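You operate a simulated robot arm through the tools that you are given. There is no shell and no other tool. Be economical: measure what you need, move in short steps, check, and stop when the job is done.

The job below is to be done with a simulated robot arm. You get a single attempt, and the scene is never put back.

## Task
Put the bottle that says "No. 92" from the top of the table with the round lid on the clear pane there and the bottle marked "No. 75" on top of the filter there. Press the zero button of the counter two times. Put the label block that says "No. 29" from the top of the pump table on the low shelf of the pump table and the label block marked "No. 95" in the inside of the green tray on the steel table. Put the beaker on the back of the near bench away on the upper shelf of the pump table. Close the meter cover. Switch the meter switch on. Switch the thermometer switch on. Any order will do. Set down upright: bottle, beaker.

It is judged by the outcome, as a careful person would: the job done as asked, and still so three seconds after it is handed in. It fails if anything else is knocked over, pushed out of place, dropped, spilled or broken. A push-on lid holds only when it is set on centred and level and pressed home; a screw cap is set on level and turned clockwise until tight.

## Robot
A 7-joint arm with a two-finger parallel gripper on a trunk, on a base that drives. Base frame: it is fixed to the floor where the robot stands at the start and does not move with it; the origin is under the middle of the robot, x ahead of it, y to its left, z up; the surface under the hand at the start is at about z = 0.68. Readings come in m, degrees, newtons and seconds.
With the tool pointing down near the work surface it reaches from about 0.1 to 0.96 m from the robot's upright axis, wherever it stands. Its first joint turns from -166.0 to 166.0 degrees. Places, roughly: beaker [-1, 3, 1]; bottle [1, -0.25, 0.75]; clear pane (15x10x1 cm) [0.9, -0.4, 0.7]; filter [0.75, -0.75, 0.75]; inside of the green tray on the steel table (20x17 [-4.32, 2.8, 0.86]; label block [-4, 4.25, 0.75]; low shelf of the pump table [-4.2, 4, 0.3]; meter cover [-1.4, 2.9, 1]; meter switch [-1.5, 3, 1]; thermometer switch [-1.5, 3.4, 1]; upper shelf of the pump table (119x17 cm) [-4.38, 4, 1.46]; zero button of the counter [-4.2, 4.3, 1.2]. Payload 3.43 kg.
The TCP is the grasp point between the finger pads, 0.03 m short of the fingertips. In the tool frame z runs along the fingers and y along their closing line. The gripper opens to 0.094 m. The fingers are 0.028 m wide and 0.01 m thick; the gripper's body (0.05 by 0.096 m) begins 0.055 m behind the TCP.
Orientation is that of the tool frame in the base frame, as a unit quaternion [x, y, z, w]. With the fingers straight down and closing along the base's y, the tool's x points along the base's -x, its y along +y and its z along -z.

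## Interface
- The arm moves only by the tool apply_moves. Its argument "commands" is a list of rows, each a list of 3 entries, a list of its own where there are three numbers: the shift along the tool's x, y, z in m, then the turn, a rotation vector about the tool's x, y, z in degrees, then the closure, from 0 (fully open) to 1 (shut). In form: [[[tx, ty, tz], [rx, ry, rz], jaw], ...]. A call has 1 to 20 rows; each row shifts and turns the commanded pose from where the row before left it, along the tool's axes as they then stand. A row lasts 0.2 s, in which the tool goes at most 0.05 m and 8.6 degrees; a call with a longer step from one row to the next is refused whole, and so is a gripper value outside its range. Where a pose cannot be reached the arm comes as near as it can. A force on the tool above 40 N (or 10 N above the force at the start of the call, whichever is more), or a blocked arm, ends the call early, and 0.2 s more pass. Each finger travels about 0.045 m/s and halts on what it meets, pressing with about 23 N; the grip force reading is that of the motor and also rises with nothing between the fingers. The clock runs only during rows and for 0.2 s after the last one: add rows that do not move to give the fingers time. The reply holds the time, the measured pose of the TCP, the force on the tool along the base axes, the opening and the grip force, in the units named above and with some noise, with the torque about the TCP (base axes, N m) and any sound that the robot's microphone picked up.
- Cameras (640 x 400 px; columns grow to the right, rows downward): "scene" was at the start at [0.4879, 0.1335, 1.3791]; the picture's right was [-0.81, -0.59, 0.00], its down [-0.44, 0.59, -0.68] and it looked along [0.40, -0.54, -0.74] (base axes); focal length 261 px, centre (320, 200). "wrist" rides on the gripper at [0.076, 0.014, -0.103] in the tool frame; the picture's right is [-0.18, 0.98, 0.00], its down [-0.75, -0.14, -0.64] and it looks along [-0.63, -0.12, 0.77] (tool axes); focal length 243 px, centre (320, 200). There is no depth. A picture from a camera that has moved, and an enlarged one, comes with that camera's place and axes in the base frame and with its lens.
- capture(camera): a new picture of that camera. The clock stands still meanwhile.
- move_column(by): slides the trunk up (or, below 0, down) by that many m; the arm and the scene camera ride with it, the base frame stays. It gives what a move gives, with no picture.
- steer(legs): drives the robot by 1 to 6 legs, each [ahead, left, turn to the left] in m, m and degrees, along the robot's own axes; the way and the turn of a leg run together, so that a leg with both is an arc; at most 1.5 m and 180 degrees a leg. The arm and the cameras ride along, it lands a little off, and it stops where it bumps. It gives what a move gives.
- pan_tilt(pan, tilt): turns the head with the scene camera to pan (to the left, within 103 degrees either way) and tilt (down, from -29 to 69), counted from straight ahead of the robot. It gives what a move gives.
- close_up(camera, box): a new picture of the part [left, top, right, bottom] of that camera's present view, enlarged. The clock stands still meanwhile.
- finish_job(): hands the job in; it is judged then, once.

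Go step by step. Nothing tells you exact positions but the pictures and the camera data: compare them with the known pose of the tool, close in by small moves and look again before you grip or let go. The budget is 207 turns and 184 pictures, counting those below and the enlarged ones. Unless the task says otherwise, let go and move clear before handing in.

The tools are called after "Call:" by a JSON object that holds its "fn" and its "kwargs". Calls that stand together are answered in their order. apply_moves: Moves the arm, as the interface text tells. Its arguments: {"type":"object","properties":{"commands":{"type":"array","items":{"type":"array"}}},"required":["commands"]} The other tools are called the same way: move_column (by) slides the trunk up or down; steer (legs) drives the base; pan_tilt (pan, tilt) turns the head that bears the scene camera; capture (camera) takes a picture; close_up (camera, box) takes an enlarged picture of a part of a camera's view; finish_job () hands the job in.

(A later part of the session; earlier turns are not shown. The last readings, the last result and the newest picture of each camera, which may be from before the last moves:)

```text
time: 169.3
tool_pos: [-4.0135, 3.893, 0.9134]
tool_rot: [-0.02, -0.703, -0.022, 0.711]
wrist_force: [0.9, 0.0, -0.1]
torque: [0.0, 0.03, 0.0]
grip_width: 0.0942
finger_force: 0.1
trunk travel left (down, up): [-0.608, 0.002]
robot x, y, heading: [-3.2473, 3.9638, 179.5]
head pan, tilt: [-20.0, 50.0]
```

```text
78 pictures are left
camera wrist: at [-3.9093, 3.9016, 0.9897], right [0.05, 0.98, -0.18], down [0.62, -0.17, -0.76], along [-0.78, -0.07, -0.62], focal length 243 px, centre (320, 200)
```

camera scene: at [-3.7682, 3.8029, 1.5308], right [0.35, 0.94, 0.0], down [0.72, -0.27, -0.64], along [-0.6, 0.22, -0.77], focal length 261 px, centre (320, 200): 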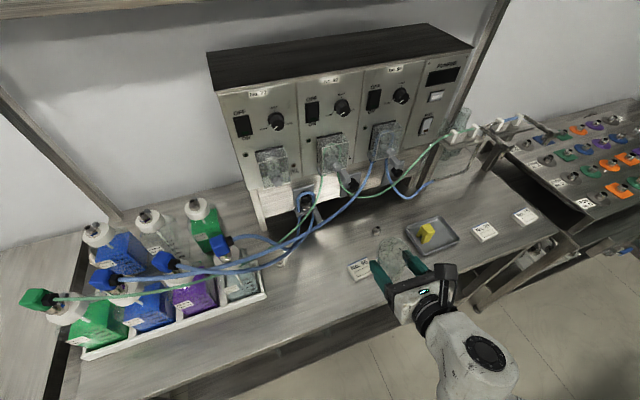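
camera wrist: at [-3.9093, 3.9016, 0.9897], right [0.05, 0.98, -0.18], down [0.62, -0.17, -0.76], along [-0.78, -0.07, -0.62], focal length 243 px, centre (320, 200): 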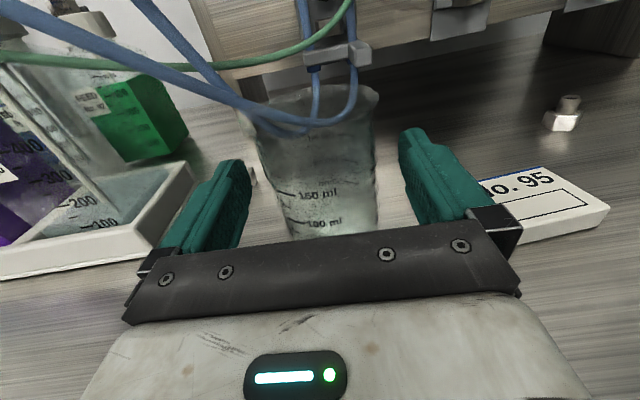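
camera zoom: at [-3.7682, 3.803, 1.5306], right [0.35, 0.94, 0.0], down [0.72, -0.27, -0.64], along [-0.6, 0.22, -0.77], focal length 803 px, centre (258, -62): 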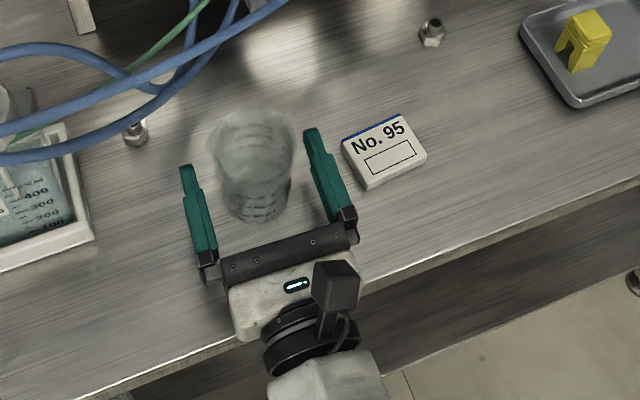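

Close and lift slightly, then check.

Call:
{"fn": "apply_moves", "kwargs": {"commands": [[[0, 0, 0], [0, 0, 0], 0.3], [[0, 0, 0], [0, 0, 0], 0.6], [[0, 0, 0], [0, 0, 0], 0.6], [[0, 0, 0], [0, 0, 0], 0.6], [[0, 0, 0], [0, 0, 0], 0.6], [[0, 0, 0], [0, 0, 0], 0.6], [[0.02, 0, 0], [0, 0, 0], 0.6], [[0.04, 0, 0], [0, 0, 0], 0.6], [[0, 0, 0], [0, 0, 0], 0.6]]}}

Call:
{"fn": "close_up", "kwargs": {"camera": "scene", "box": [260, 220, 420, 350]}}

```text
time: 171.3
tool_pos: [-4.0101, 3.8932, 0.9736]
tool_rot: [-0.018, -0.703, -0.02, 0.711]
wrist_force: [0.7, -0.8, -1.5]
torque: [0.0, -0.01, -0.02]
grip_width: 0.0623
finger_force: 22.6
trunk travel left (down, up): [-0.608, 0.002]
robot x, y, heading: [-3.2524, 3.9667, 179.6]
head pan, tilt: [-20.0, 50.0]
```

```text
3.08 times, centred on (340, 285) of scene
camera zoom: at [-3.7681, 3.803, 1.5307], right [0.35, 0.94, 0.0], down [0.72, -0.27, -0.64], along [-0.6, 0.22, -0.77], focal length 803 px, centre (258, -62)
```

zoom: 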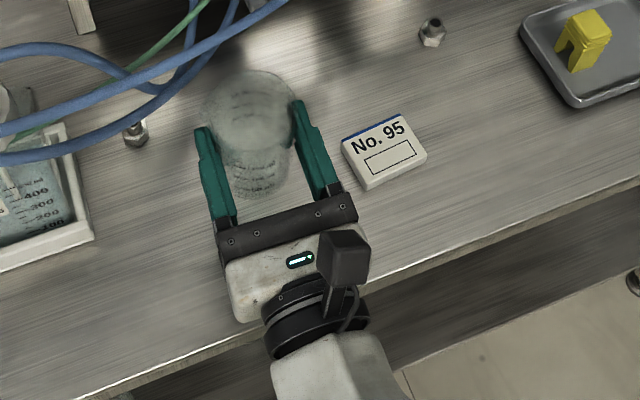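

Held upright and level. Retract and raise toward shelf height to test the reach.

Call:
{"fn": "apply_moves", "kwargs": {"commands": [[[0, 0, -0.04], [0, 0, 0], 0.6], [[0, 0, -0.04], [0, 0, 0], 0.6], [[0, 0, -0.04], [0, 0, 0], 0.6], [[0, 0, -0.02], [0, 0, 0], 0.6], [[0.02, 0.04, 0], [0, 0, 0], 0.6], [[0.02, 0.04, 0], [0, 0, 0], 0.6], [[0.04, 0.02, 0], [0, 0, 0], 0.6], [[0.045, 0, 0], [0, 0, 0], 0.6], [[0.045, 0, 0], [0, 0, 0], 0.6], [[0.045, 0, 0], [0, 0, 0], 0.6], [[0.045, 0, 0], [0, 0, 0], 0.6], [[0.045, 0, 0], [0, 0, 0], 0.6], [[0.045, 0, 0], [0, 0, 0], 0.6], [[0.045, 0, 0], [0, 0, 0], 0.6], [[0.045, 0, 0], [0, 0, 0], 0.6], [[0.045, 0, 0], [0, 0, 0], 0.6], [[0.045, 0, 0], [0, 0, 0], 0.6], [[0.03, 0, 0], [0, 0, 0], 0.6], [[0, 0, 0], [0, 0, 0], 0.6]]}}

Call:
{"fn": "pan_tilt", "kwargs": {"pan": -30, "tilt": 5}}

Call:
{"fn": "capture", "kwargs": {"camera": "scene"}}

```text
time: 175.3
tool_pos: [-3.862, 3.987, 1.2078]
tool_rot: [-0.019, -0.703, -0.021, 0.711]
wrist_force: [-0.3, -0.3, -0.9]
torque: [0.01, -0.01, -0.02]
grip_width: 0.062
finger_force: 23.1
out of reach, approached as far as the arm can: row 11, 12, 13, 14, 15, 16, 17, 18
trunk travel left (down, up): [-0.608, 0.002]
robot x, y, heading: [-3.2529, 3.9641, 179.3]
head pan, tilt: [-20.0, 50.0]
```

```text
time: 176.4
tool_pos: [-3.8622, 3.9875, 1.2083]
tool_rot: [-0.017, -0.703, -0.02, 0.711]
wrist_force: [0.6, 0.1, -0.4]
torque: [0.0, -0.01, -0.02]
grip_width: 0.0622
finger_force: 22.9
trunk travel left (down, up): [-0.608, 0.002]
robot x, y, heading: [-3.2533, 3.9668, 179.3]
head pan, tilt: [-30.0, 5.0]
```

```text
76 pictures are left
camera scene: at [-3.7751, 3.8227, 1.6006], right [0.51, 0.86, 0.0], down [0.08, -0.04, -1.0], along [-0.86, 0.5, -0.09], focal length 261 px, centre (320, 200)
```

scene: 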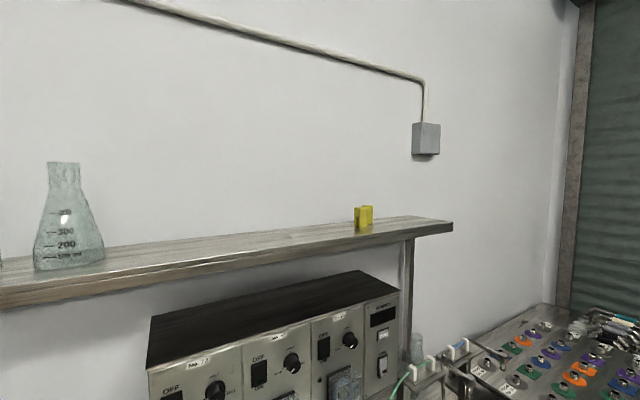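

The arm stalls low when folded; it reaches higher when more extended. I'll back the base up and try raising with the hand further out.

Call:
{"fn": "steer", "kwargs": {"legs": [[-0.25, 0, 0]]}}

Call:
{"fn": "apply_moves", "kwargs": {"commands": [[[0, 0, 0.04], [0, 0, 0], 0.6], [[0, 0, 0.04], [0, 0, 0], 0.6], [[0, 0, 0.04], [0, 0, 0], 0.6], [[0, 0, 0.03], [0, 0, 0], 0.6], [[0.045, 0, 0], [0, 0, 0], 0.6], [[0.045, 0, 0], [0, 0, 0], 0.6], [[0.045, 0, 0], [0, 0, 0], 0.6], [[0.045, 0, 0], [0, 0, 0], 0.6], [[0.045, 0, 0], [0, 0, 0], 0.6], [[0.045, 0, 0], [0, 0, 0], 0.6], [[0.04, 0, 0], [0, 0, 0], 0.6], [[0, 0, 0], [0, 0, 0], 0.6]]}}

```text
time: 178.3
tool_pos: [-3.6116, 3.9861, 1.2093]
tool_rot: [-0.018, -0.703, -0.021, 0.711]
wrist_force: [-0.7, 0.6, -0.1]
torque: [0.0, -0.01, 0.01]
grip_width: 0.0617
finger_force: 23.0
trunk travel left (down, up): [-0.608, 0.002]
robot x, y, heading: [-3.0032, 3.9663, 179.5]
head pan, tilt: [-30.0, 5.0]
```

```text
time: 180.9
tool_pos: [-3.7602, 3.9922, 1.3142]
tool_rot: [-0.019, -0.702, -0.021, 0.711]
wrist_force: [-0.4, -0.5, -1.7]
torque: [-0.01, 0.01, 0.03]
grip_width: 0.0621
finger_force: 23.3
out of reach, approached as far as the arm can: row 7, 8, 9, 10, 11
trunk travel left (down, up): [-0.608, 0.002]
robot x, y, heading: [-2.9983, 3.9609, 179.5]
head pan, tilt: [-30.0, 5.0]
```

Try further out still, to see how the height limit behaves.

Call:
{"fn": "apply_moves", "kwargs": {"commands": [[[0, 0, 0.04], [0, 0, 0], 0.6], [[0, 0, 0.04], [0, 0, 0], 0.6], [[0.04, 0, 0.0], [0, 0, 0], 0.6], [[0.04, 0, 0], [0, 0, 0], 0.6], [[0.04, 0, 0], [0, 0, 0], 0.6], [[0, 0, 0], [0, 0, 0], 0.6]]}}

Call:
{"fn": "pan_tilt", "kwargs": {"pan": -40, "tilt": 40}}

Call:
{"fn": "capture", "kwargs": {"camera": "scene"}}

```text
time: 182.3
tool_pos: [-3.839, 3.9965, 1.4338]
tool_rot: [-0.018, -0.702, -0.02, 0.711]
wrist_force: [0.7, -0.5, -0.8]
torque: [0.0, -0.02, 0.0]
grip_width: 0.062
finger_force: 23.0
trunk travel left (down, up): [-0.608, 0.002]
robot x, y, heading: [-2.9973, 3.9589, 179.5]
head pan, tilt: [-30.0, 5.0]
```

```text
time: 183.3
tool_pos: [-3.8383, 3.996, 1.4328]
tool_rot: [-0.019, -0.703, -0.021, 0.711]
wrist_force: [0.8, 0.2, -1.2]
torque: [-0.02, -0.01, 0.01]
grip_width: 0.0622
finger_force: 23.2
trunk travel left (down, up): [-0.608, 0.002]
robot x, y, heading: [-2.9997, 3.9656, 179.6]
head pan, tilt: [-40.0, 40.0]
```

```text
75 pictures are left
camera scene: at [-3.51, 3.8291, 1.5449], right [0.65, 0.76, 0.0], down [0.49, -0.42, -0.77], along [-0.58, 0.5, -0.64], focal length 261 px, centre (320, 200)
```

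scene: 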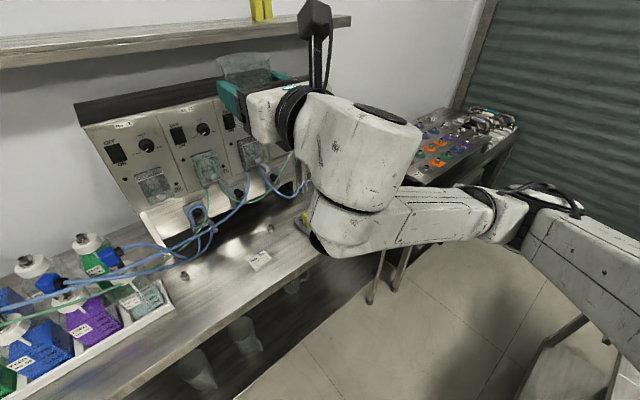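

At r≈0.84 it rises freely. Raise to above shelf height.

Call:
{"fn": "apply_moves", "kwargs": {"commands": [[[0.03, 0, 0.005], [0, 0, 0], 0.6], [[0.03, 0, 0], [0, 0, 0], 0.6], [[0.03, 0, 0], [0, 0, 0], 0.6], [[0.02, 0, 0], [0, 0, 0], 0.6], [[0.02, 0, 0], [0, 0, 0], 0.6], [[0, 0, 0], [0, 0, 0], 0.6]]}}

```text
time: 184.7
tool_pos: [-3.8436, 3.9943, 1.5651]
tool_rot: [-0.019, -0.702, -0.022, 0.711]
wrist_force: [0.2, -0.4, -1.0]
torque: [0.01, 0.03, -0.01]
grip_width: 0.062
finger_force: 23.0
trunk travel left (down, up): [-0.608, 0.002]
robot x, y, heading: [-3.0, 3.9672, 179.7]
head pan, tilt: [-40.0, 40.0]
```

Height is good. Drive ahead most of the way and look.

Call:
{"fn": "steer", "kwargs": {"legs": [[0.36, 0, 0]]}}

Call:
{"fn": "pan_tilt", "kwargs": {"pan": -35, "tilt": 15}}

Call:
{"fn": "capture", "kwargs": {"camera": "scene"}}

Call:
{"fn": "capture", "kwargs": {"camera": "wrist"}}

```text
time: 187.0
tool_pos: [-4.2056, 3.9956, 1.5641]
tool_rot: [-0.017, -0.703, -0.019, 0.711]
wrist_force: [0.3, 0.3, -0.8]
torque: [0.01, -0.03, 0.0]
grip_width: 0.0621
finger_force: 23.0
trunk travel left (down, up): [-0.608, 0.002]
robot x, y, heading: [-3.3649, 3.9621, 180.0]
head pan, tilt: [-40.0, 40.0]
```

```text
time: 187.9
tool_pos: [-4.2056, 3.9947, 1.564]
tool_rot: [-0.018, -0.702, -0.02, 0.711]
wrist_force: [-0.9, 0.1, -0.6]
torque: [0.0, 0.01, -0.01]
grip_width: 0.0619
finger_force: 22.8
trunk travel left (down, up): [-0.608, 0.002]
robot x, y, heading: [-3.364, 3.9664, 179.6]
head pan, tilt: [-35.0, 15.0]
```

```text
74 pictures are left
camera scene: at [-3.8836, 3.829, 1.5843], right [0.58, 0.82, 0.0], down [0.21, -0.15, -0.97], along [-0.79, 0.56, -0.26], focal length 261 px, centre (320, 200)
```

scene: 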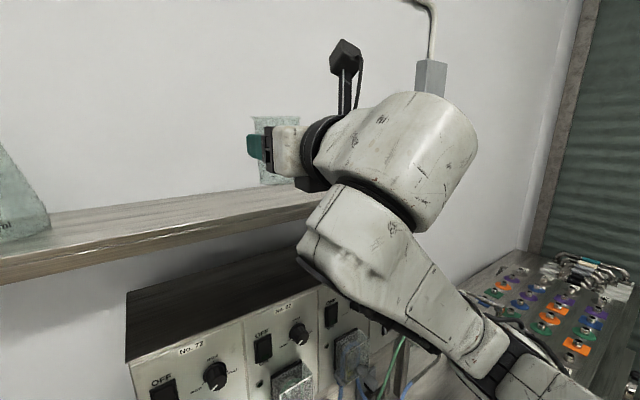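

```text
73 pictures are left
camera wrist: at [-4.102, 4.004, 1.6411], right [0.05, 0.98, -0.18], down [0.62, -0.17, -0.76], along [-0.78, -0.08, -0.62], focal length 243 px, centre (320, 200)
```

wrist: 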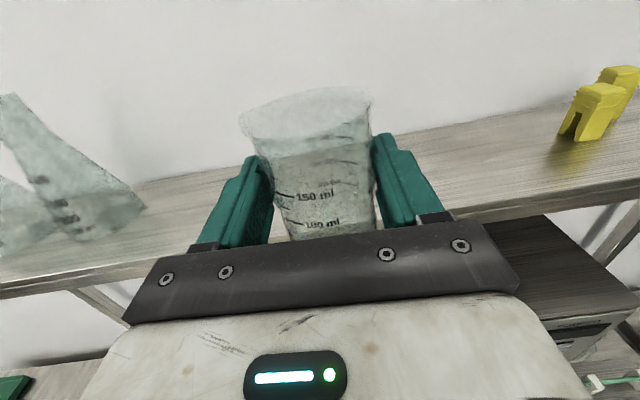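

Clear so far; the shelf spans x ≈ -4.29…-4.46. Drive the last 15 cm.

Call:
{"fn": "steer", "kwargs": {"legs": [[0.15, 0, 0]]}}

Call:
{"fn": "capture", "kwargs": {"camera": "scene"}}

Call:
{"fn": "capture", "kwargs": {"camera": "wrist"}}

```text
time: 189.3
tool_pos: [-4.3591, 4.0001, 1.5628]
tool_rot: [-0.02, -0.702, -0.022, 0.711]
wrist_force: [0.1, -0.1, -1.1]
torque: [-0.02, 0.01, -0.02]
grip_width: 0.0619
finger_force: 23.2
trunk travel left (down, up): [-0.608, 0.002]
robot x, y, heading: [-3.5154, 3.9658, 179.5]
head pan, tilt: [-35.0, 15.0]
```

```text
72 pictures are left
camera scene: at [-4.0376, 3.8327, 1.5843], right [0.58, 0.81, 0.0], down [0.21, -0.15, -0.97], along [-0.79, 0.56, -0.26], focal length 261 px, centre (320, 200)
```

scene: 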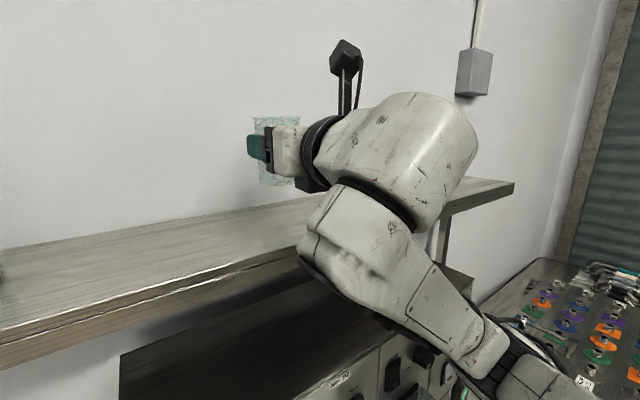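

```text
71 pictures are left
camera wrist: at [-4.2552, 4.0088, 1.641], right [0.05, 0.98, -0.18], down [0.62, -0.17, -0.76], along [-0.78, -0.07, -0.62], focal length 243 px, centre (320, 200)
```

wrist: 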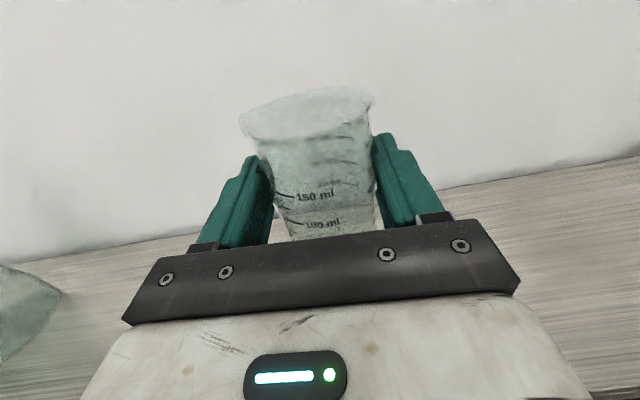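

Over the shelf. Lower gently until contact.

Call:
{"fn": "apply_moves", "kwargs": {"commands": [[[-0.02, 0, 0], [0, 0, 0], 0.6], [[-0.015, 0, 0], [0, 0, 0], 0.6], [[-0.005, 0, 0], [0, 0, 0], 0.6], [[0, 0, 0], [0, 0, 0], 0.6]]}}

Call:
{"fn": "apply_moves", "kwargs": {"commands": [[[-0.004, 0, 0], [0, 0, 0], 0.6], [[0, 0, 0], [0, 0, 0], 0.6]]}}

Call:
{"fn": "apply_moves", "kwargs": {"commands": [[[-0.004, 0, 0], [0, 0, 0], 0.6], [[0, 0, 0], [0, 0, 0], 0.6]]}}

```text
time: 190.3
tool_pos: [-4.3599, 4.0014, 1.5237]
tool_rot: [-0.02, -0.702, -0.022, 0.711]
wrist_force: [0.1, 0.0, -0.9]
torque: [0.03, -0.03, -0.03]
grip_width: 0.0621
finger_force: 22.3
trunk travel left (down, up): [-0.608, 0.002]
robot x, y, heading: [-3.5159, 3.9685, 179.4]
head pan, tilt: [-35.0, 15.0]
```

```text
time: 190.9
tool_pos: [-4.3598, 4.001, 1.5206]
tool_rot: [-0.019, -0.703, -0.021, 0.711]
wrist_force: [0.2, 0.3, -0.2]
torque: [-0.02, 0.0, 0.0]
grip_width: 0.062
finger_force: 22.8
trunk travel left (down, up): [-0.608, 0.002]
robot x, y, heading: [-3.5122, 3.9649, 179.6]
head pan, tilt: [-35.0, 15.0]
```

```text
time: 191.5
tool_pos: [-4.3605, 4.0007, 1.5164]
tool_rot: [-0.02, -0.704, -0.022, 0.71]
wrist_force: [-0.2, -0.5, -0.2]
torque: [0.01, 0.0, -0.01]
grip_width: 0.062
finger_force: 22.4
trunk travel left (down, up): [-0.608, 0.002]
robot x, y, heading: [-3.5163, 3.9648, 179.6]
head pan, tilt: [-35.0, 15.0]
```

Call:
{"fn": "apply_moves", "kwargs": {"commands": [[[-0.004, 0, 0], [0, 0, 0], 0.6], [[0, 0, 0], [0, 0, 0], 0.6]]}}

Call:
{"fn": "apply_moves", "kwargs": {"commands": [[[-0.003, 0, 0], [0, 0, 0], 0.6], [[0, 0, 0], [0, 0, 0], 0.6]]}}

Call:
{"fn": "close_up", "kwargs": {"camera": "scene", "box": [200, 90, 340, 230]}}

```text
time: 192.1
tool_pos: [-4.3595, 4.0011, 1.5114]
tool_rot: [-0.02, -0.703, -0.021, 0.711]
wrist_force: [0.1, -0.6, -0.8]
torque: [0.01, 0.01, 0.01]
grip_width: 0.0619
finger_force: 23.1
trunk travel left (down, up): [-0.608, 0.002]
robot x, y, heading: [-3.5127, 3.9669, 179.2]
head pan, tilt: [-35.0, 15.0]
```

```text
time: 192.7
tool_pos: [-4.3596, 4.0004, 1.5089]
tool_rot: [-0.019, -0.703, -0.021, 0.711]
wrist_force: [-0.7, 0.4, -1.2]
torque: [0.02, -0.01, 0.01]
grip_width: 0.0622
finger_force: 22.6
trunk travel left (down, up): [-0.608, 0.002]
robot x, y, heading: [-3.5142, 3.969, 179.3]
head pan, tilt: [-35.0, 15.0]
```

```text
2.86 times, centred on (270, 160) of scene
camera zoom: at [-4.0375, 3.8327, 1.5844], right [0.58, 0.81, 0.0], down [0.21, -0.15, -0.97], along [-0.79, 0.56, -0.26], focal length 746 px, centre (463, 314)
```

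zoom: 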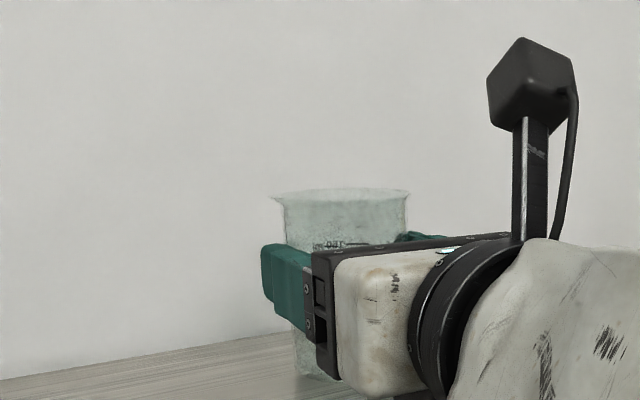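

Nearly there; creep down.

Call:
{"fn": "apply_moves", "kwargs": {"commands": [[[-0.003, 0, 0], [0, 0, 0], 0.6], [[0, 0, 0], [0, 0, 0], 0.6]]}}

Call:
{"fn": "apply_moves", "kwargs": {"commands": [[[-0.003, 0, 0], [0, 0, 0], 0.6], [[0, 0, 0], [0, 0, 0], 0.6]]}}

Call:
{"fn": "apply_moves", "kwargs": {"commands": [[[-0.003, 0, 0], [0, 0, 0], 0.6], [[0, 0, 0], [0, 0, 0], 0.6]]}}

```text
time: 193.3
tool_pos: [-4.3598, 3.9991, 1.5054]
tool_rot: [-0.019, -0.702, -0.021, 0.712]
wrist_force: [-1.0, 0.2, 3.3]
torque: [-0.07, 0.18, -0.04]
grip_width: 0.0621
finger_force: 22.9
trunk travel left (down, up): [-0.608, 0.002]
robot x, y, heading: [-3.5158, 3.966, 179.4]
head pan, tilt: [-35.0, 15.0]
```

```text
time: 193.9
tool_pos: [-4.3588, 4.001, 1.5032]
tool_rot: [-0.02, -0.701, -0.022, 0.712]
wrist_force: [-0.2, 2.0, 12.4]
torque: [0.01, 0.23, -0.03]
grip_width: 0.062
finger_force: 22.8
trunk travel left (down, up): [-0.608, 0.002]
robot x, y, heading: [-3.5162, 3.9675, 179.5]
head pan, tilt: [-35.0, 15.0]
```

```text
time: 194.5
tool_pos: [-4.359, 4.0004, 1.5005]
tool_rot: [-0.02, -0.702, -0.022, 0.712]
wrist_force: [0.9, 2.2, 12.7]
torque: [-0.02, 0.21, -0.02]
grip_width: 0.0621
finger_force: 23.2
trunk travel left (down, up): [-0.608, 0.002]
robot x, y, heading: [-3.5175, 3.9615, 179.2]
head pan, tilt: [-35.0, 15.0]
```

Contact at 12 N. Ease 1 mm, open, and check before withdrawing.

Call:
{"fn": "apply_moves", "kwargs": {"commands": [[[0.002, 0, 0], [0, 0, 0], 0.6], [[0, 0, 0], [0, 0, 0], 0.3], [[0, 0, 0], [0, 0, 0], 0.2], [[0, 0, 0], [0, 0, 0], 0.1], [[0, 0, 0], [0, 0, 0], 0], [[0, 0, 0], [0, 0, 0], 0], [[0, 0, 0], [0, 0, 0], 0]]}}

Call:
{"fn": "close_up", "kwargs": {"camera": "scene", "box": [200, 90, 340, 230]}}

Call:
{"fn": "capture", "kwargs": {"camera": "wrist"}}

```text
time: 196.1
tool_pos: [-4.3599, 4.0006, 1.5016]
tool_rot: [-0.019, -0.703, -0.021, 0.711]
wrist_force: [0.0, 0.1, 0.7]
torque: [-0.02, -0.01, -0.03]
grip_width: 0.0938
finger_force: 0.1
trunk travel left (down, up): [-0.608, 0.002]
robot x, y, heading: [-3.5167, 3.9623, 179.4]
head pan, tilt: [-35.0, 15.0]
```

```text
2.86 times, centred on (270, 160) of scene
camera zoom: at [-4.0375, 3.8327, 1.5844], right [0.58, 0.81, 0.0], down [0.21, -0.15, -0.97], along [-0.79, 0.56, -0.26], focal length 746 px, centre (463, 314)
```

zoom: 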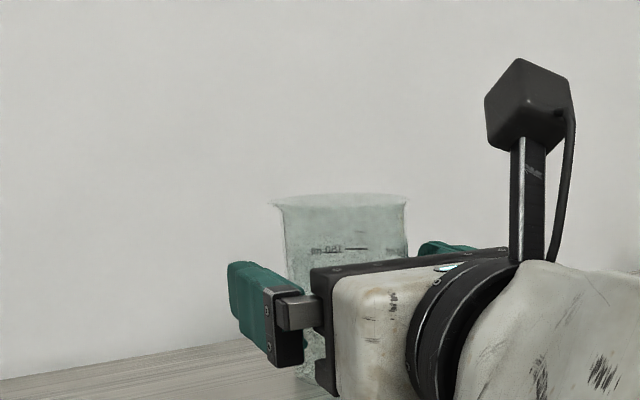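

```text
68 pictures are left
camera wrist: at [-4.2561, 4.0083, 1.579], right [0.05, 0.98, -0.18], down [0.62, -0.17, -0.76], along [-0.78, -0.07, -0.62], focal length 243 px, centre (320, 200)
```

wrist: 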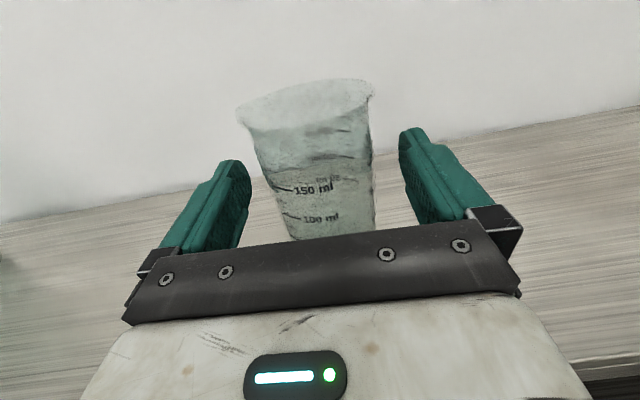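

Beaker stands on the shelf. Back straight out, then prepare for the zero button.

Call:
{"fn": "steer", "kwargs": {"legs": [[-0.28, 0, 0]]}}

Call:
{"fn": "apply_moves", "kwargs": {"commands": [[[-0.04, 0.02, 0], [0, 0, 0], 0.5], [[-0.04, 0.02, 0], [0, 0, 0], 1], [[-0.04, 0.025, 0], [0, 0, 0], 1], [[-0.04, 0.025, 0], [0, 0, 0], 1], [[-0.04, 0.025, 0], [0, 0, 0], 1], [[-0.04, 0.025, 0], [0, 0, 0], 1], [[-0.04, 0.025, 0], [0, 0, 0], 1], [[0, 0.04, 0], [0, 0, 0], 1], [[0, 0, 0], [0, 0, 0], 1]]}}

Call:
{"fn": "capture", "kwargs": {"camera": "scene"}}

Call:
{"fn": "capture", "kwargs": {"camera": "wrist"}}

```text
time: 198.0
tool_pos: [-4.0791, 3.9966, 1.5017]
tool_rot: [-0.021, -0.703, -0.023, 0.711]
wrist_force: [0.0, -0.7, -0.3]
torque: [0.0, 0.01, 0.03]
grip_width: 0.0939
finger_force: 0.2
trunk travel left (down, up): [-0.608, 0.002]
robot x, y, heading: [-3.2322, 3.963, 179.3]
head pan, tilt: [-35.0, 15.0]
```

```text
time: 200.0
tool_pos: [-4.07, 4.202, 1.2206]
tool_rot: [-0.02, -0.703, -0.022, 0.711]
wrist_force: [-0.3, -0.3, -0.3]
torque: [-0.01, 0.04, 0.01]
grip_width: 0.0
finger_force: 22.9
trunk travel left (down, up): [-0.608, 0.002]
robot x, y, heading: [-3.2368, 3.959, 179.3]
head pan, tilt: [-35.0, 15.0]
```

```text
67 pictures are left
camera scene: at [-3.7565, 3.8305, 1.5844], right [0.58, 0.81, 0.0], down [0.21, -0.15, -0.97], along [-0.79, 0.56, -0.26], focal length 261 px, centre (320, 200)
```

scene: 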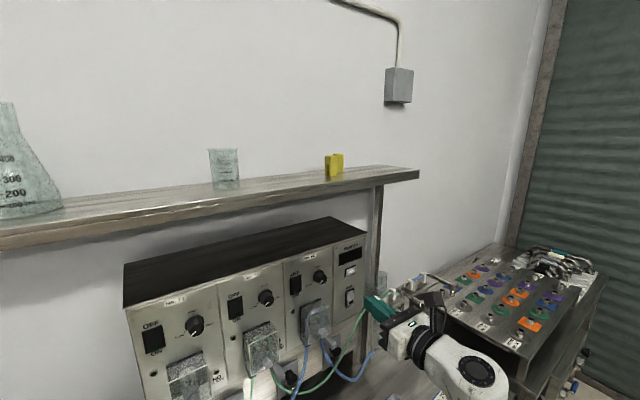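

```text
66 pictures are left
camera wrist: at [-3.9671, 4.21, 1.2979], right [0.05, 0.98, -0.18], down [0.62, -0.18, -0.76], along [-0.78, -0.07, -0.62], focal length 243 px, centre (320, 200)
```

wrist: 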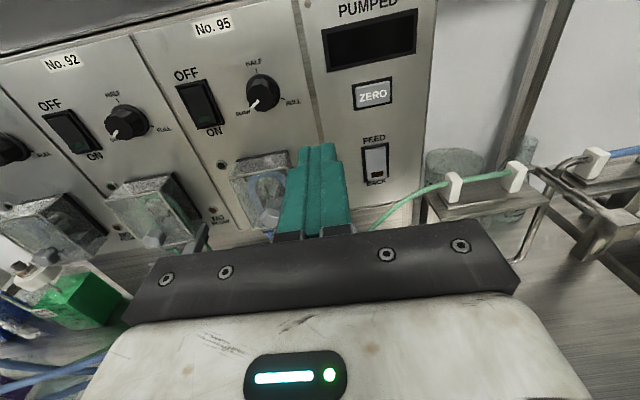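

The zero button is at about (-4.212,4.261,1.221). Line up the closed fingertips.

Call:
{"fn": "apply_moves", "kwargs": {"commands": [[[-0.0005, 0.025, 0], [0, 0, 0], 1], [[-0.0005, 0.0255, 0], [0, 0, 0], 1], [[0, 0, 0.03], [0, 0, 0], 1], [[0, 0, 0.03], [0, 0, 0], 1], [[0, 0, 0.02], [0, 0, 0], 1], [[0, 0, 0], [0, 0, 0], 1]]}}

Call:
{"fn": "capture", "kwargs": {"camera": "wrist"}}

Call:
{"fn": "close_up", "kwargs": {"camera": "scene", "box": [300, 220, 440, 340]}}

```text
time: 201.4
tool_pos: [-4.1471, 4.258, 1.2216]
tool_rot: [-0.019, -0.702, -0.021, 0.711]
wrist_force: [-0.4, -0.3, -0.1]
torque: [0.01, 0.0, 0.01]
grip_width: 0.0
finger_force: 22.6
trunk travel left (down, up): [-0.608, 0.002]
robot x, y, heading: [-3.2324, 3.9653, 179.2]
head pan, tilt: [-35.0, 15.0]
```

```text
65 pictures are left
camera wrist: at [-4.0432, 4.266, 1.2985], right [0.05, 0.98, -0.18], down [0.62, -0.18, -0.76], along [-0.78, -0.07, -0.62], focal length 243 px, centre (320, 200)
```

wrist: 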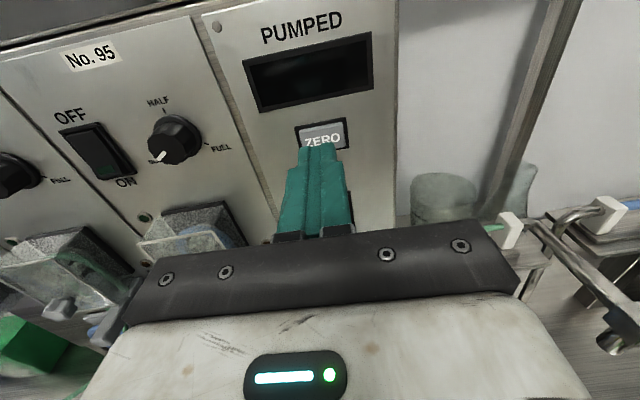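

```text
3.33 times, centred on (370, 280) of scene
camera zoom: at [-3.7567, 3.8304, 1.5844], right [0.58, 0.81, 0.0], down [0.21, -0.15, -0.97], along [-0.79, 0.56, -0.26], focal length 870 px, centre (153, -67)
```

zoom: 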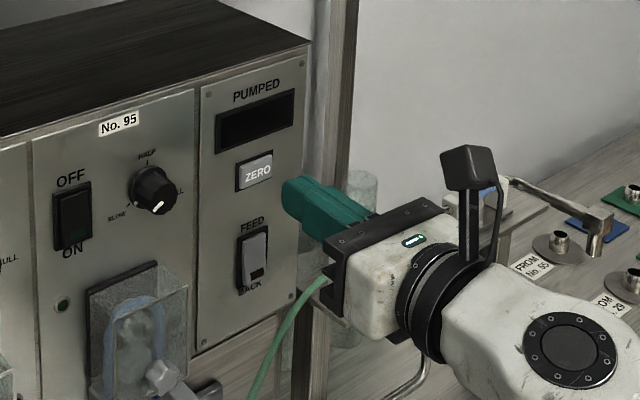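

Aligned: button 3 cm ahead of the tips. Advance and press.

Call:
{"fn": "apply_moves", "kwargs": {"commands": [[[0, 0, 0.02], [0, 0, 0], 1], [[0, 0, 0.005], [0, 0, 0], 1], [[0, 0, 0], [0, 0, 0], 1]]}}

Call:
{"fn": "apply_moves", "kwargs": {"commands": [[[0, 0, 0.004], [0, 0, 0], 1], [[0, 0, 0], [0, 0, 0], 1]]}}

Call:
{"fn": "apply_moves", "kwargs": {"commands": [[[0, 0, 0.003], [0, 0, 0], 1], [[0, 0, 0], [0, 0, 0], 1]]}}

```text
time: 202.2
tool_pos: [-4.1727, 4.2596, 1.222]
tool_rot: [-0.02, -0.703, -0.022, 0.711]
wrist_force: [0.2, 0.5, -0.2]
torque: [0.01, 0.0, 0.02]
grip_width: 0.0
finger_force: 23.2
trunk travel left (down, up): [-0.608, 0.002]
robot x, y, heading: [-3.2351, 3.9648, 179.3]
head pan, tilt: [-35.0, 15.0]
```

```text
time: 202.8
tool_pos: [-4.1757, 4.2606, 1.2225]
tool_rot: [-0.019, -0.703, -0.021, 0.711]
wrist_force: [0.4, -0.6, 0.3]
torque: [-0.03, -0.02, 0.02]
grip_width: 0.0
finger_force: 23.0
trunk travel left (down, up): [-0.608, 0.002]
robot x, y, heading: [-3.2324, 3.9585, 179.3]
head pan, tilt: [-35.0, 15.0]
```

```text
time: 203.4
tool_pos: [-4.1789, 4.2606, 1.222]
tool_rot: [-0.019, -0.703, -0.021, 0.711]
wrist_force: [-0.2, 0.3, 0.2]
torque: [-0.02, 0.0, -0.02]
grip_width: 0.0
finger_force: 22.8
trunk travel left (down, up): [-0.608, 0.002]
robot x, y, heading: [-3.2353, 3.9657, 179.2]
head pan, tilt: [-35.0, 15.0]
```

Call:
{"fn": "apply_moves", "kwargs": {"commands": [[[0, 0, 0.003], [0, 0, 0], 1], [[0, 0, 0], [0, 0, 0], 1]]}}

Call:
{"fn": "apply_moves", "kwargs": {"commands": [[[0, 0, 0.003], [0, 0, 0], 1], [[0, 0, 0], [0, 0, 0], 1]]}}

Call:
{"fn": "close_up", "kwargs": {"camera": "scene", "box": [320, 230, 400, 300]}}

```text
time: 204.0
tool_pos: [-4.1816, 4.2596, 1.2228]
tool_rot: [-0.019, -0.703, -0.022, 0.711]
wrist_force: [0.6, 0.2, 1.1]
torque: [-0.02, -0.02, 0.0]
grip_width: 0.0002
finger_force: 23.3
trunk travel left (down, up): [-0.608, 0.002]
robot x, y, heading: [-3.2383, 3.9624, 179.4]
head pan, tilt: [-35.0, 15.0]
```

```text
time: 204.6
tool_pos: [-4.1848, 4.2606, 1.2229]
tool_rot: [-0.019, -0.702, -0.022, 0.711]
wrist_force: [-0.5, 0.3, -0.8]
torque: [-0.02, 0.0, -0.01]
grip_width: 0.0001
finger_force: 22.2
trunk travel left (down, up): [-0.608, 0.002]
robot x, y, heading: [-3.2322, 3.9699, 179.5]
head pan, tilt: [-35.0, 15.0]
```

```text
5.71 times, centred on (360, 265) of scene
camera zoom: at [-3.7567, 3.8304, 1.5844], right [0.58, 0.81, 0.0], down [0.21, -0.15, -0.97], along [-0.79, 0.56, -0.26], focal length 1491 px, centre (91, -171)
```

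zoom: 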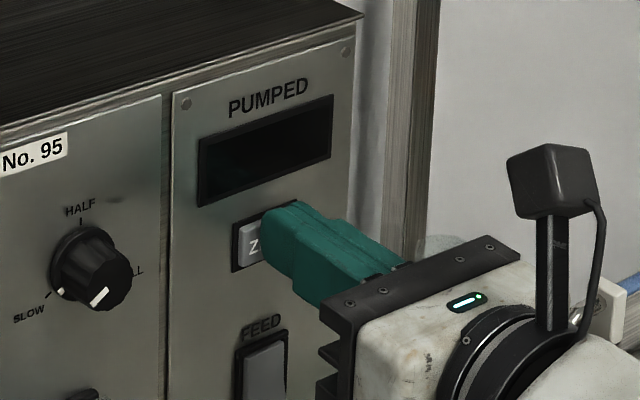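

Call:
{"fn": "apply_moves", "kwargs": {"commands": [[[0, 0, 0.003], [0, 0, 0], 1], [[0, 0, 0], [0, 0, 0], 1]]}}

Call:
{"fn": "apply_moves", "kwargs": {"commands": [[[0, 0, 0.002], [0, 0, 0], 1], [[0, 0, 0], [0, 0, 0], 1]]}}

Call:
{"fn": "apply_moves", "kwargs": {"commands": [[[0, 0, 0.002], [0, 0, 0], 1], [[0, 0, 0], [0, 0, 0], 1]]}}

```text
time: 205.2
tool_pos: [-4.1879, 4.2618, 1.2228]
tool_rot: [-0.02, -0.702, -0.023, 0.711]
wrist_force: [0.8, 0.0, 0.2]
torque: [-0.02, 0.01, -0.02]
grip_width: 0.0
finger_force: 23.2
trunk travel left (down, up): [-0.608, 0.002]
robot x, y, heading: [-3.2333, 3.9636, 179.4]
head pan, tilt: [-35.0, 15.0]
heard: click
```

```text
time: 205.8
tool_pos: [-4.1896, 4.2618, 1.2222]
tool_rot: [-0.02, -0.702, -0.023, 0.711]
wrist_force: [4.7, 0.4, -1.1]
torque: [0.03, -0.09, 0.0]
grip_width: 0.0
finger_force: 23.0
trunk travel left (down, up): [-0.608, 0.002]
robot x, y, heading: [-3.2337, 3.9627, 179.5]
head pan, tilt: [-35.0, 15.0]
```

```text
time: 206.4
tool_pos: [-4.1896, 4.2614, 1.2232]
tool_rot: [-0.019, -0.702, -0.022, 0.711]
wrist_force: [31.2, -3.6, -3.9]
torque: [0.01, -0.38, 0.14]
grip_width: 0.0
finger_force: 22.5
trunk travel left (down, up): [-0.608, 0.002]
robot x, y, heading: [-3.2347, 3.9648, 178.9]
head pan, tilt: [-35.0, 15.0]
```

One click heard. Withdraw, then press a second time.

Call:
{"fn": "apply_moves", "kwargs": {"commands": [[[0, 0, -0.01], [0, 0, 0], 1], [[0, 0, -0.01], [0, 0, 0], 1], [[0, 0, 0], [0, 0, 0], 1]]}}

Call:
{"fn": "apply_moves", "kwargs": {"commands": [[[0, 0, 0.01], [0, 0, 0], 1], [[0, 0, 0.004], [0, 0, 0], 1], [[0, 0, 0.002], [0, 0, 0], 1], [[0, 0, 0.002], [0, 0, 0], 1], [[0, 0, 0], [0, 0, 0], 1]]}}

```text
time: 207.2
tool_pos: [-4.1728, 4.2604, 1.2219]
tool_rot: [-0.02, -0.703, -0.022, 0.711]
wrist_force: [-0.6, 0.3, -0.5]
torque: [-0.03, 0.01, 0.01]
grip_width: 0.0
finger_force: 22.8
trunk travel left (down, up): [-0.608, 0.002]
robot x, y, heading: [-3.2351, 3.9619, 179.3]
head pan, tilt: [-35.0, 15.0]
```

```text
time: 208.4
tool_pos: [-4.1895, 4.2613, 1.2226]
tool_rot: [-0.02, -0.702, -0.022, 0.711]
wrist_force: [10.6, -1.3, 0.4]
torque: [-0.05, -0.12, 0.09]
grip_width: 0.0
finger_force: 23.1
trunk travel left (down, up): [-0.608, 0.002]
robot x, y, heading: [-3.2336, 3.9674, 179.4]
head pan, tilt: [-35.0, 15.0]
heard: click
```

Two clicks — zero pressed twice. Now withdraw, pitch the hand 45° down and go look at label block No. 29 (≈(-4.0,4.4)).

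Call:
{"fn": "apply_moves", "kwargs": {"commands": [[[0, 0, -0.04], [0, 0, 0], 1], [[0, 0, -0.04], [0, 0, 0], 1], [[0, 0.02, -0.04], [0, 0, 0], 0.5], [[0, 0.02, -0.04], [0, 0, 0], 0], [[0, 0.02, -0.04], [0, 0, 0], 0], [[0, 0.02, -0.04], [0, 0, 0], 0], [[0, 0.03, -0.03], [0, 0, 0], 0], [[0, 0.03, 0], [0, -8.5, 0], 0], [[0, 0, 0], [0, -8.5, 0], 0], [[0, 0, 0], [0, -8.5, 0], 0], [[0, 0, 0], [0, -8.5, 0], 0], [[0, 0, 0], [0, -8.5, 0], 0], [[-0.028, 0, 0.028], [0, 0, 0], 0], [[-0.028, 0, 0.028], [0, 0, 0], 0], [[-0.028, 0, 0.028], [0, 0, 0], 0], [[-0.028, 0, 0.028], [0, 0, 0], 0], [[-0.028, 0, 0.028], [0, 0, 0], 0], [[0, 0, 0], [0, 0, 0], 0]]}}

Call:
{"fn": "pan_tilt", "kwargs": {"pan": -45, "tilt": 45}}

Call:
{"fn": "capture", "kwargs": {"camera": "scene"}}

Call:
{"fn": "capture", "kwargs": {"camera": "wrist"}}

```text
time: 212.2
tool_pos: [-3.9212, 4.3846, 1.0243]
tool_rot: [0.027, 0.912, 0.014, -0.408]
wrist_force: [0.2, 0.3, 0.6]
torque: [-0.03, 0.03, 0.0]
grip_width: 0.094
finger_force: 0.0
trunk travel left (down, up): [-0.608, 0.002]
robot x, y, heading: [-3.2356, 3.964, 179.4]
head pan, tilt: [-35.0, 15.0]
```

```text
time: 213.2
tool_pos: [-3.9216, 4.3842, 1.0235]
tool_rot: [0.026, 0.913, 0.013, -0.408]
wrist_force: [0.5, 0.1, 0.0]
torque: [-0.02, 0.01, 0.01]
grip_width: 0.094
finger_force: 0.1
trunk travel left (down, up): [-0.608, 0.002]
robot x, y, heading: [-3.2355, 3.9619, 179.6]
head pan, tilt: [-45.0, 45.0]
```

```text
62 pictures are left
camera scene: at [-3.7375, 3.8341, 1.5377], right [0.71, 0.7, 0.0], down [0.49, -0.51, -0.71], along [-0.49, 0.51, -0.71], focal length 261 px, centre (320, 200)
```

scene: 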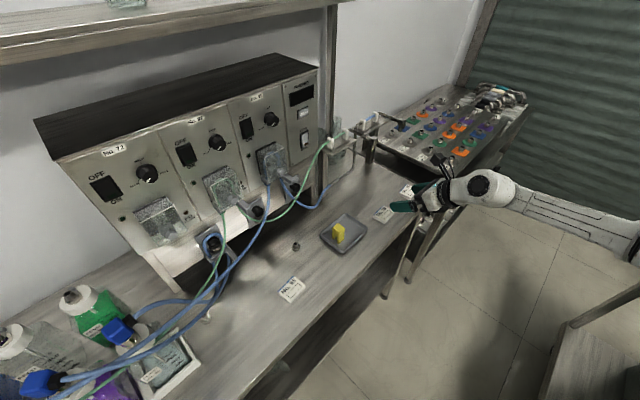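

```text
61 pictures are left
camera wrist: at [-3.895, 4.3979, 1.1509], right [0.18, 0.97, -0.13], down [0.97, -0.2, -0.13], along [-0.16, -0.11, -0.98], focal length 243 px, centre (320, 200)
```

wrist: 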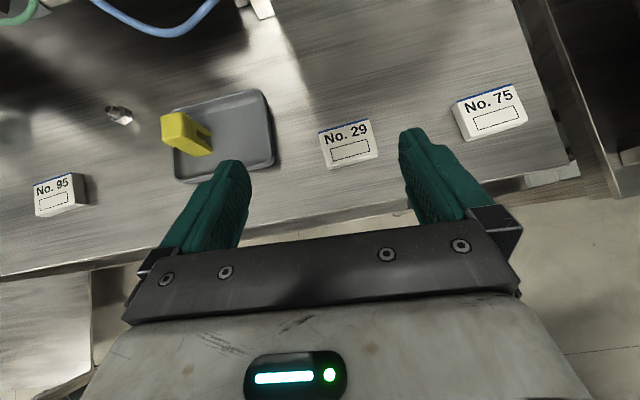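

Block No. 29 is at about (-3.997,4.412), yawed slightly. Align yaw by 7° and move above it.

Call:
{"fn": "apply_moves", "kwargs": {"commands": [[[0, 0, 0], [5.2, 0, -4.7], 0], [[-0.006, 0.01, 0.03], [0, 0, 0], 0], [[-0.006, 0.01, 0.03], [0, 0, 0], 0], [[-0.006, 0.0105, 0.03], [0, 0, 0], 0], [[0, 0, 0], [0, 0, 0], 0]]}}

Call:
{"fn": "capture", "kwargs": {"camera": "wrist"}}

```text
time: 214.4
tool_pos: [-3.981, 4.4137, 0.9483]
tool_rot: [-0.03, 0.912, -0.012, -0.408]
wrist_force: [-0.1, -0.7, -0.9]
torque: [0.01, 0.01, 0.01]
grip_width: 0.0942
finger_force: 0.2
trunk travel left (down, up): [-0.608, 0.002]
robot x, y, heading: [-3.2316, 3.9626, 179.2]
head pan, tilt: [-45.0, 45.0]
```

```text
60 pictures are left
camera wrist: at [-3.9567, 4.4286, 1.0755], right [0.06, 0.99, -0.13], down [0.99, -0.08, -0.13], along [-0.14, -0.12, -0.98], focal length 243 px, centre (320, 200)
```

wrist: 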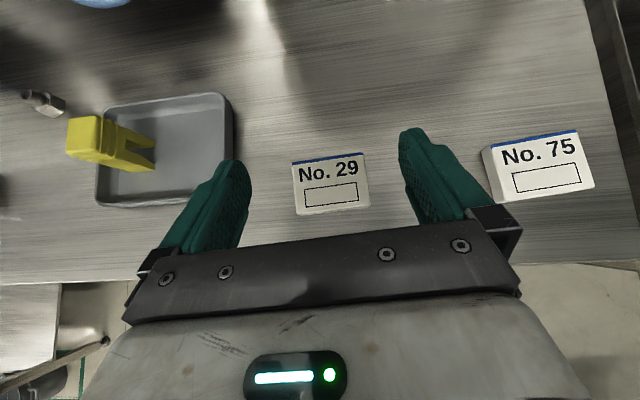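

Centred. Lower straight down to the block.

Call:
{"fn": "apply_moves", "kwargs": {"commands": [[[-0.0165, 0, 0.012], [0, 0, 0], 0], [[-0.0135, 0, 0.012], [0, 0, 0], 0], [[-0.006, 0, 0.0065], [0, 0, 0], 0], [[0, 0, 0], [0, 0, 0], 0]]}}

Call:
{"fn": "apply_moves", "kwargs": {"commands": [[[-0.0022, 0, 0.002], [0, 0, 0], 0], [[0, 0, 0], [0, 0, 0], 0]]}}

Call:
{"fn": "capture", "kwargs": {"camera": "wrist"}}

```text
time: 215.4
tool_pos: [-3.9794, 4.4124, 0.9006]
tool_rot: [-0.03, 0.912, -0.012, -0.408]
wrist_force: [0.1, 0.6, 0.3]
torque: [-0.01, -0.01, 0.0]
grip_width: 0.0942
finger_force: 0.0
trunk travel left (down, up): [-0.608, 0.002]
robot x, y, heading: [-3.2381, 3.966, 179.3]
head pan, tilt: [-45.0, 45.0]
```

```text
time: 216.0
tool_pos: [-3.9798, 4.4143, 0.898]
tool_rot: [-0.03, 0.912, -0.012, -0.408]
wrist_force: [0.3, 0.2, -0.8]
torque: [-0.05, 0.0, -0.01]
grip_width: 0.0939
finger_force: 0.1
trunk travel left (down, up): [-0.608, 0.002]
robot x, y, heading: [-3.234, 3.9649, 179.4]
head pan, tilt: [-45.0, 45.0]
```

```text
59 pictures are left
camera wrist: at [-3.955, 4.429, 1.0262], right [0.06, 0.99, -0.13], down [0.99, -0.08, -0.13], along [-0.14, -0.12, -0.98], focal length 243 px, centre (320, 200)
```

wrist: 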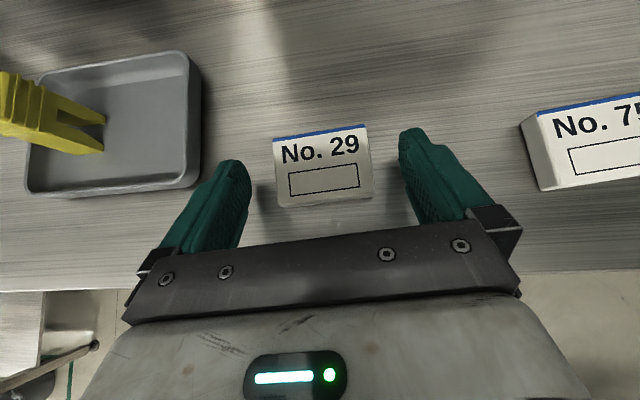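

Call:
{"fn": "apply_moves", "kwargs": {"commands": [[[-0.0022, 0, 0.002], [0, 0, 0], 0], [[0, 0, 0], [0, 0, 0], 0]]}}

Call:
{"fn": "apply_moves", "kwargs": {"commands": [[[-0.0022, 0, 0.002], [0, 0, 0], 0], [[0, 0, 0], [0, 0, 0], 0]]}}

Call:
{"fn": "apply_moves", "kwargs": {"commands": [[[0, 0, 0], [0, 0, 0], 0.3], [[0, 0, 0], [0, 0, 0], 0.6], [[0, 0, 0], [0, 0, 0], 0.6], [[0, 0, 0], [0, 0, 0], 0.6], [[0, 0, 0], [0, 0, 0], 0.6]]}}

```text
time: 216.6
tool_pos: [-3.9795, 4.4116, 0.8956]
tool_rot: [-0.03, 0.912, -0.011, -0.408]
wrist_force: [-0.3, -0.6, 1.0]
torque: [0.01, 0.01, 0.02]
grip_width: 0.0939
finger_force: 0.0
trunk travel left (down, up): [-0.608, 0.002]
robot x, y, heading: [-3.2357, 3.9643, 179.4]
head pan, tilt: [-45.0, 45.0]
```

```text
time: 217.2
tool_pos: [-3.9802, 4.4151, 0.8926]
tool_rot: [-0.03, 0.912, -0.011, -0.408]
wrist_force: [0.2, -0.5, 0.1]
torque: [0.02, 0.0, 0.02]
grip_width: 0.0938
finger_force: 0.0
trunk travel left (down, up): [-0.608, 0.002]
robot x, y, heading: [-3.237, 3.9656, 179.6]
head pan, tilt: [-45.0, 45.0]
```

```text
time: 218.4
tool_pos: [-3.9796, 4.4147, 0.8925]
tool_rot: [-0.03, 0.912, -0.011, -0.409]
wrist_force: [-0.6, -0.8, -0.1]
torque: [0.02, 0.0, 0.01]
grip_width: 0.061
finger_force: 22.7
trunk travel left (down, up): [-0.608, 0.002]
robot x, y, heading: [-3.2357, 3.9659, 179.5]
head pan, tilt: [-45.0, 45.0]
```

Gripped. Lift, back away from the table, and bring the hand to the centre.

Call:
{"fn": "apply_moves", "kwargs": {"commands": [[[0.022, 0, -0.02], [0, 0, 0], 0.6], [[0.03, 0, -0.027], [0, 0, 0], 0.6], [[0.0, 0, 0], [0, 0, 0], 0.6]]}}

Call:
{"fn": "steer", "kwargs": {"legs": [[-0.42, 0, 0]]}}

Call:
{"fn": "apply_moves", "kwargs": {"commands": [[[0, -0.04, 0], [0, 0, 0], 0.6], [[0, -0.04, 0], [0, 0, 0], 0.6], [[0, -0.04, 0], [0, 0, 0], 0.6], [[0, -0.04, 0], [0, 0, 0], 0.6], [[0, -0.04, 0], [0, 0, 0], 0.6], [[0, -0.04, 0], [0, 0, 0], 0.6], [[0, -0.04, 0], [0, 0, 0], 0.6], [[0, 0, 0], [0, 0, 0], 0.6]]}}

Call:
{"fn": "move_column", "kwargs": {"by": -0.5}}

Call:
{"fn": "pan_tilt", "kwargs": {"pan": -10, "tilt": 35}}

Call:
{"fn": "capture", "kwargs": {"camera": "scene"}}

Call:
{"fn": "capture", "kwargs": {"camera": "wrist"}}

```text
time: 219.2
tool_pos: [-3.9819, 4.414, 0.9628]
tool_rot: [-0.03, 0.913, -0.011, -0.408]
wrist_force: [-0.2, 0.5, -0.4]
torque: [0.01, -0.01, 0.0]
grip_width: 0.0607
finger_force: 23.2
trunk travel left (down, up): [-0.608, 0.002]
robot x, y, heading: [-3.2324, 3.9625, 179.4]
head pan, tilt: [-45.0, 45.0]
```

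```text
time: 221.7
tool_pos: [-3.5636, 4.4117, 0.9631]
tool_rot: [-0.027, 0.913, -0.01, -0.408]
wrist_force: [0.3, 0.2, -0.1]
torque: [0.03, -0.01, 0.01]
grip_width: 0.0607
finger_force: 23.3
trunk travel left (down, up): [-0.608, 0.002]
robot x, y, heading: [-2.821, 3.9574, 178.9]
head pan, tilt: [-45.0, 45.0]
```

```text
time: 223.5
tool_pos: [-3.5455, 4.1326, 0.9635]
tool_rot: [-0.029, 0.912, -0.011, -0.408]
wrist_force: [-0.5, -0.3, 0.2]
torque: [0.01, -0.04, 0.0]
grip_width: 0.0608
finger_force: 23.2
trunk travel left (down, up): [-0.608, 0.002]
robot x, y, heading: [-2.8219, 3.9566, 179.0]
head pan, tilt: [-45.0, 45.0]
```

```text
refused: -0.5 is not a number from -0.4 to 0.4
```

```text
time: 224.5
tool_pos: [-3.5455, 4.1321, 0.9626]
tool_rot: [-0.029, 0.913, -0.011, -0.408]
wrist_force: [-0.4, 0.1, -0.6]
torque: [0.0, 0.03, 0.0]
grip_width: 0.0609
finger_force: 22.5
trunk travel left (down, up): [-0.608, 0.002]
robot x, y, heading: [-2.8212, 3.958, 179.0]
head pan, tilt: [-10.0, 35.0]
```

```text
58 pictures are left
camera scene: at [-3.3528, 3.7891, 1.5524], right [0.19, 0.98, 0.0], down [0.56, -0.11, -0.82], along [-0.8, 0.16, -0.57], focal length 261 px, centre (320, 200)
```

scene: 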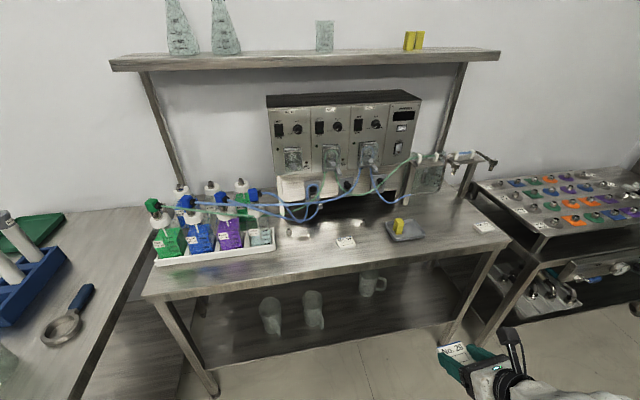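

```text
57 pictures are left
camera wrist: at [-3.5215, 4.148, 1.0903], right [0.06, 0.99, -0.13], down [0.99, -0.08, -0.13], along [-0.14, -0.12, -0.98], focal length 243 px, centre (320, 200)
```

wrist: 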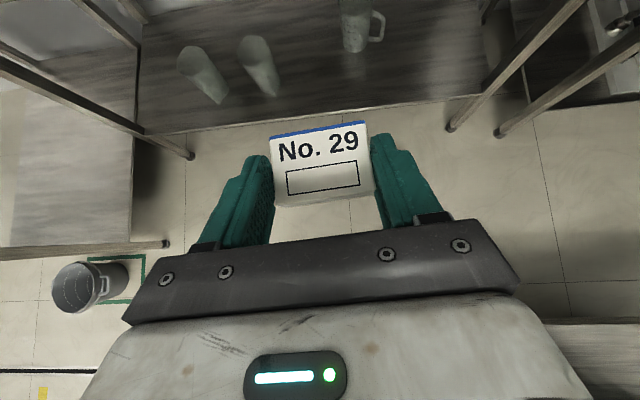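

The low shelf is at z≈0.31 with front edge x≈-3.93; free spot at about y=4.1. Lower the trunk.

Call:
{"fn": "move_column", "kwargs": {"by": -0.4}}

Call:
{"fn": "move_column", "kwargs": {"by": -0.16}}

Call:
{"fn": "capture", "kwargs": {"camera": "scene"}}

Call:
{"fn": "capture", "kwargs": {"camera": "wrist"}}

```text
time: 228.4
tool_pos: [-3.547, 4.132, 0.5631]
tool_rot: [-0.028, 0.912, -0.011, -0.408]
wrist_force: [-0.5, -0.2, -0.2]
torque: [0.01, -0.01, 0.02]
grip_width: 0.0609
finger_force: 23.1
trunk travel left (down, up): [-0.208, 0.402]
robot x, y, heading: [-2.8226, 3.9577, 179.2]
head pan, tilt: [-10.0, 35.0]
```

```text
time: 230.2
tool_pos: [-3.5463, 4.1323, 0.4039]
tool_rot: [-0.027, 0.912, -0.01, -0.408]
wrist_force: [1.0, 0.3, -0.5]
torque: [0.04, 0.0, -0.03]
grip_width: 0.0609
finger_force: 22.6
trunk travel left (down, up): [-0.048, 0.562]
robot x, y, heading: [-2.8177, 3.9577, 179.2]
head pan, tilt: [-10.0, 35.0]
```

```text
56 pictures are left
camera scene: at [-3.3527, 3.789, 0.9925], right [0.19, 0.98, 0.0], down [0.56, -0.11, -0.82], along [-0.8, 0.15, -0.57], focal length 261 px, centre (320, 200)
```

scene: 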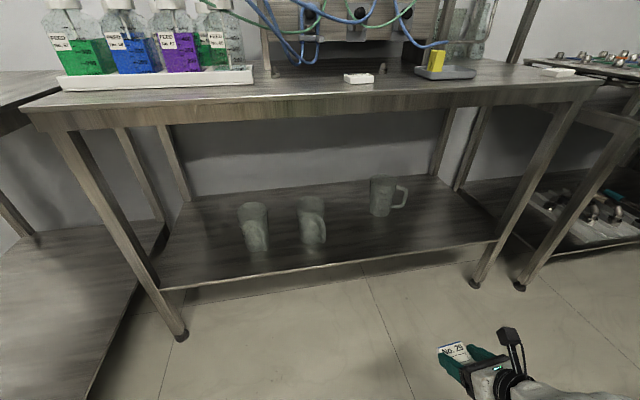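

```text
55 pictures are left
camera wrist: at [-3.5215, 4.148, 0.5303], right [0.06, 0.99, -0.13], down [0.99, -0.08, -0.13], along [-0.14, -0.12, -0.98], focal length 243 px, centre (320, 200)
```

wrist: 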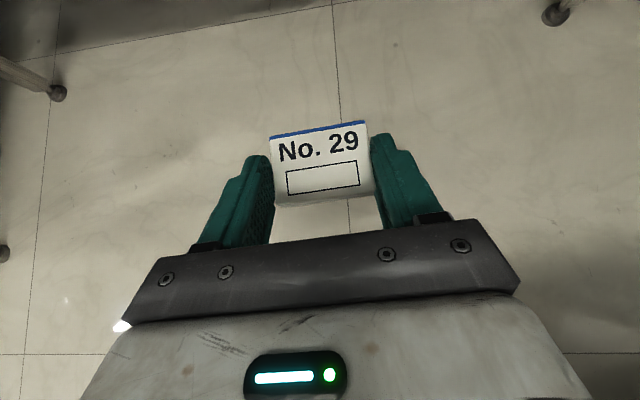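

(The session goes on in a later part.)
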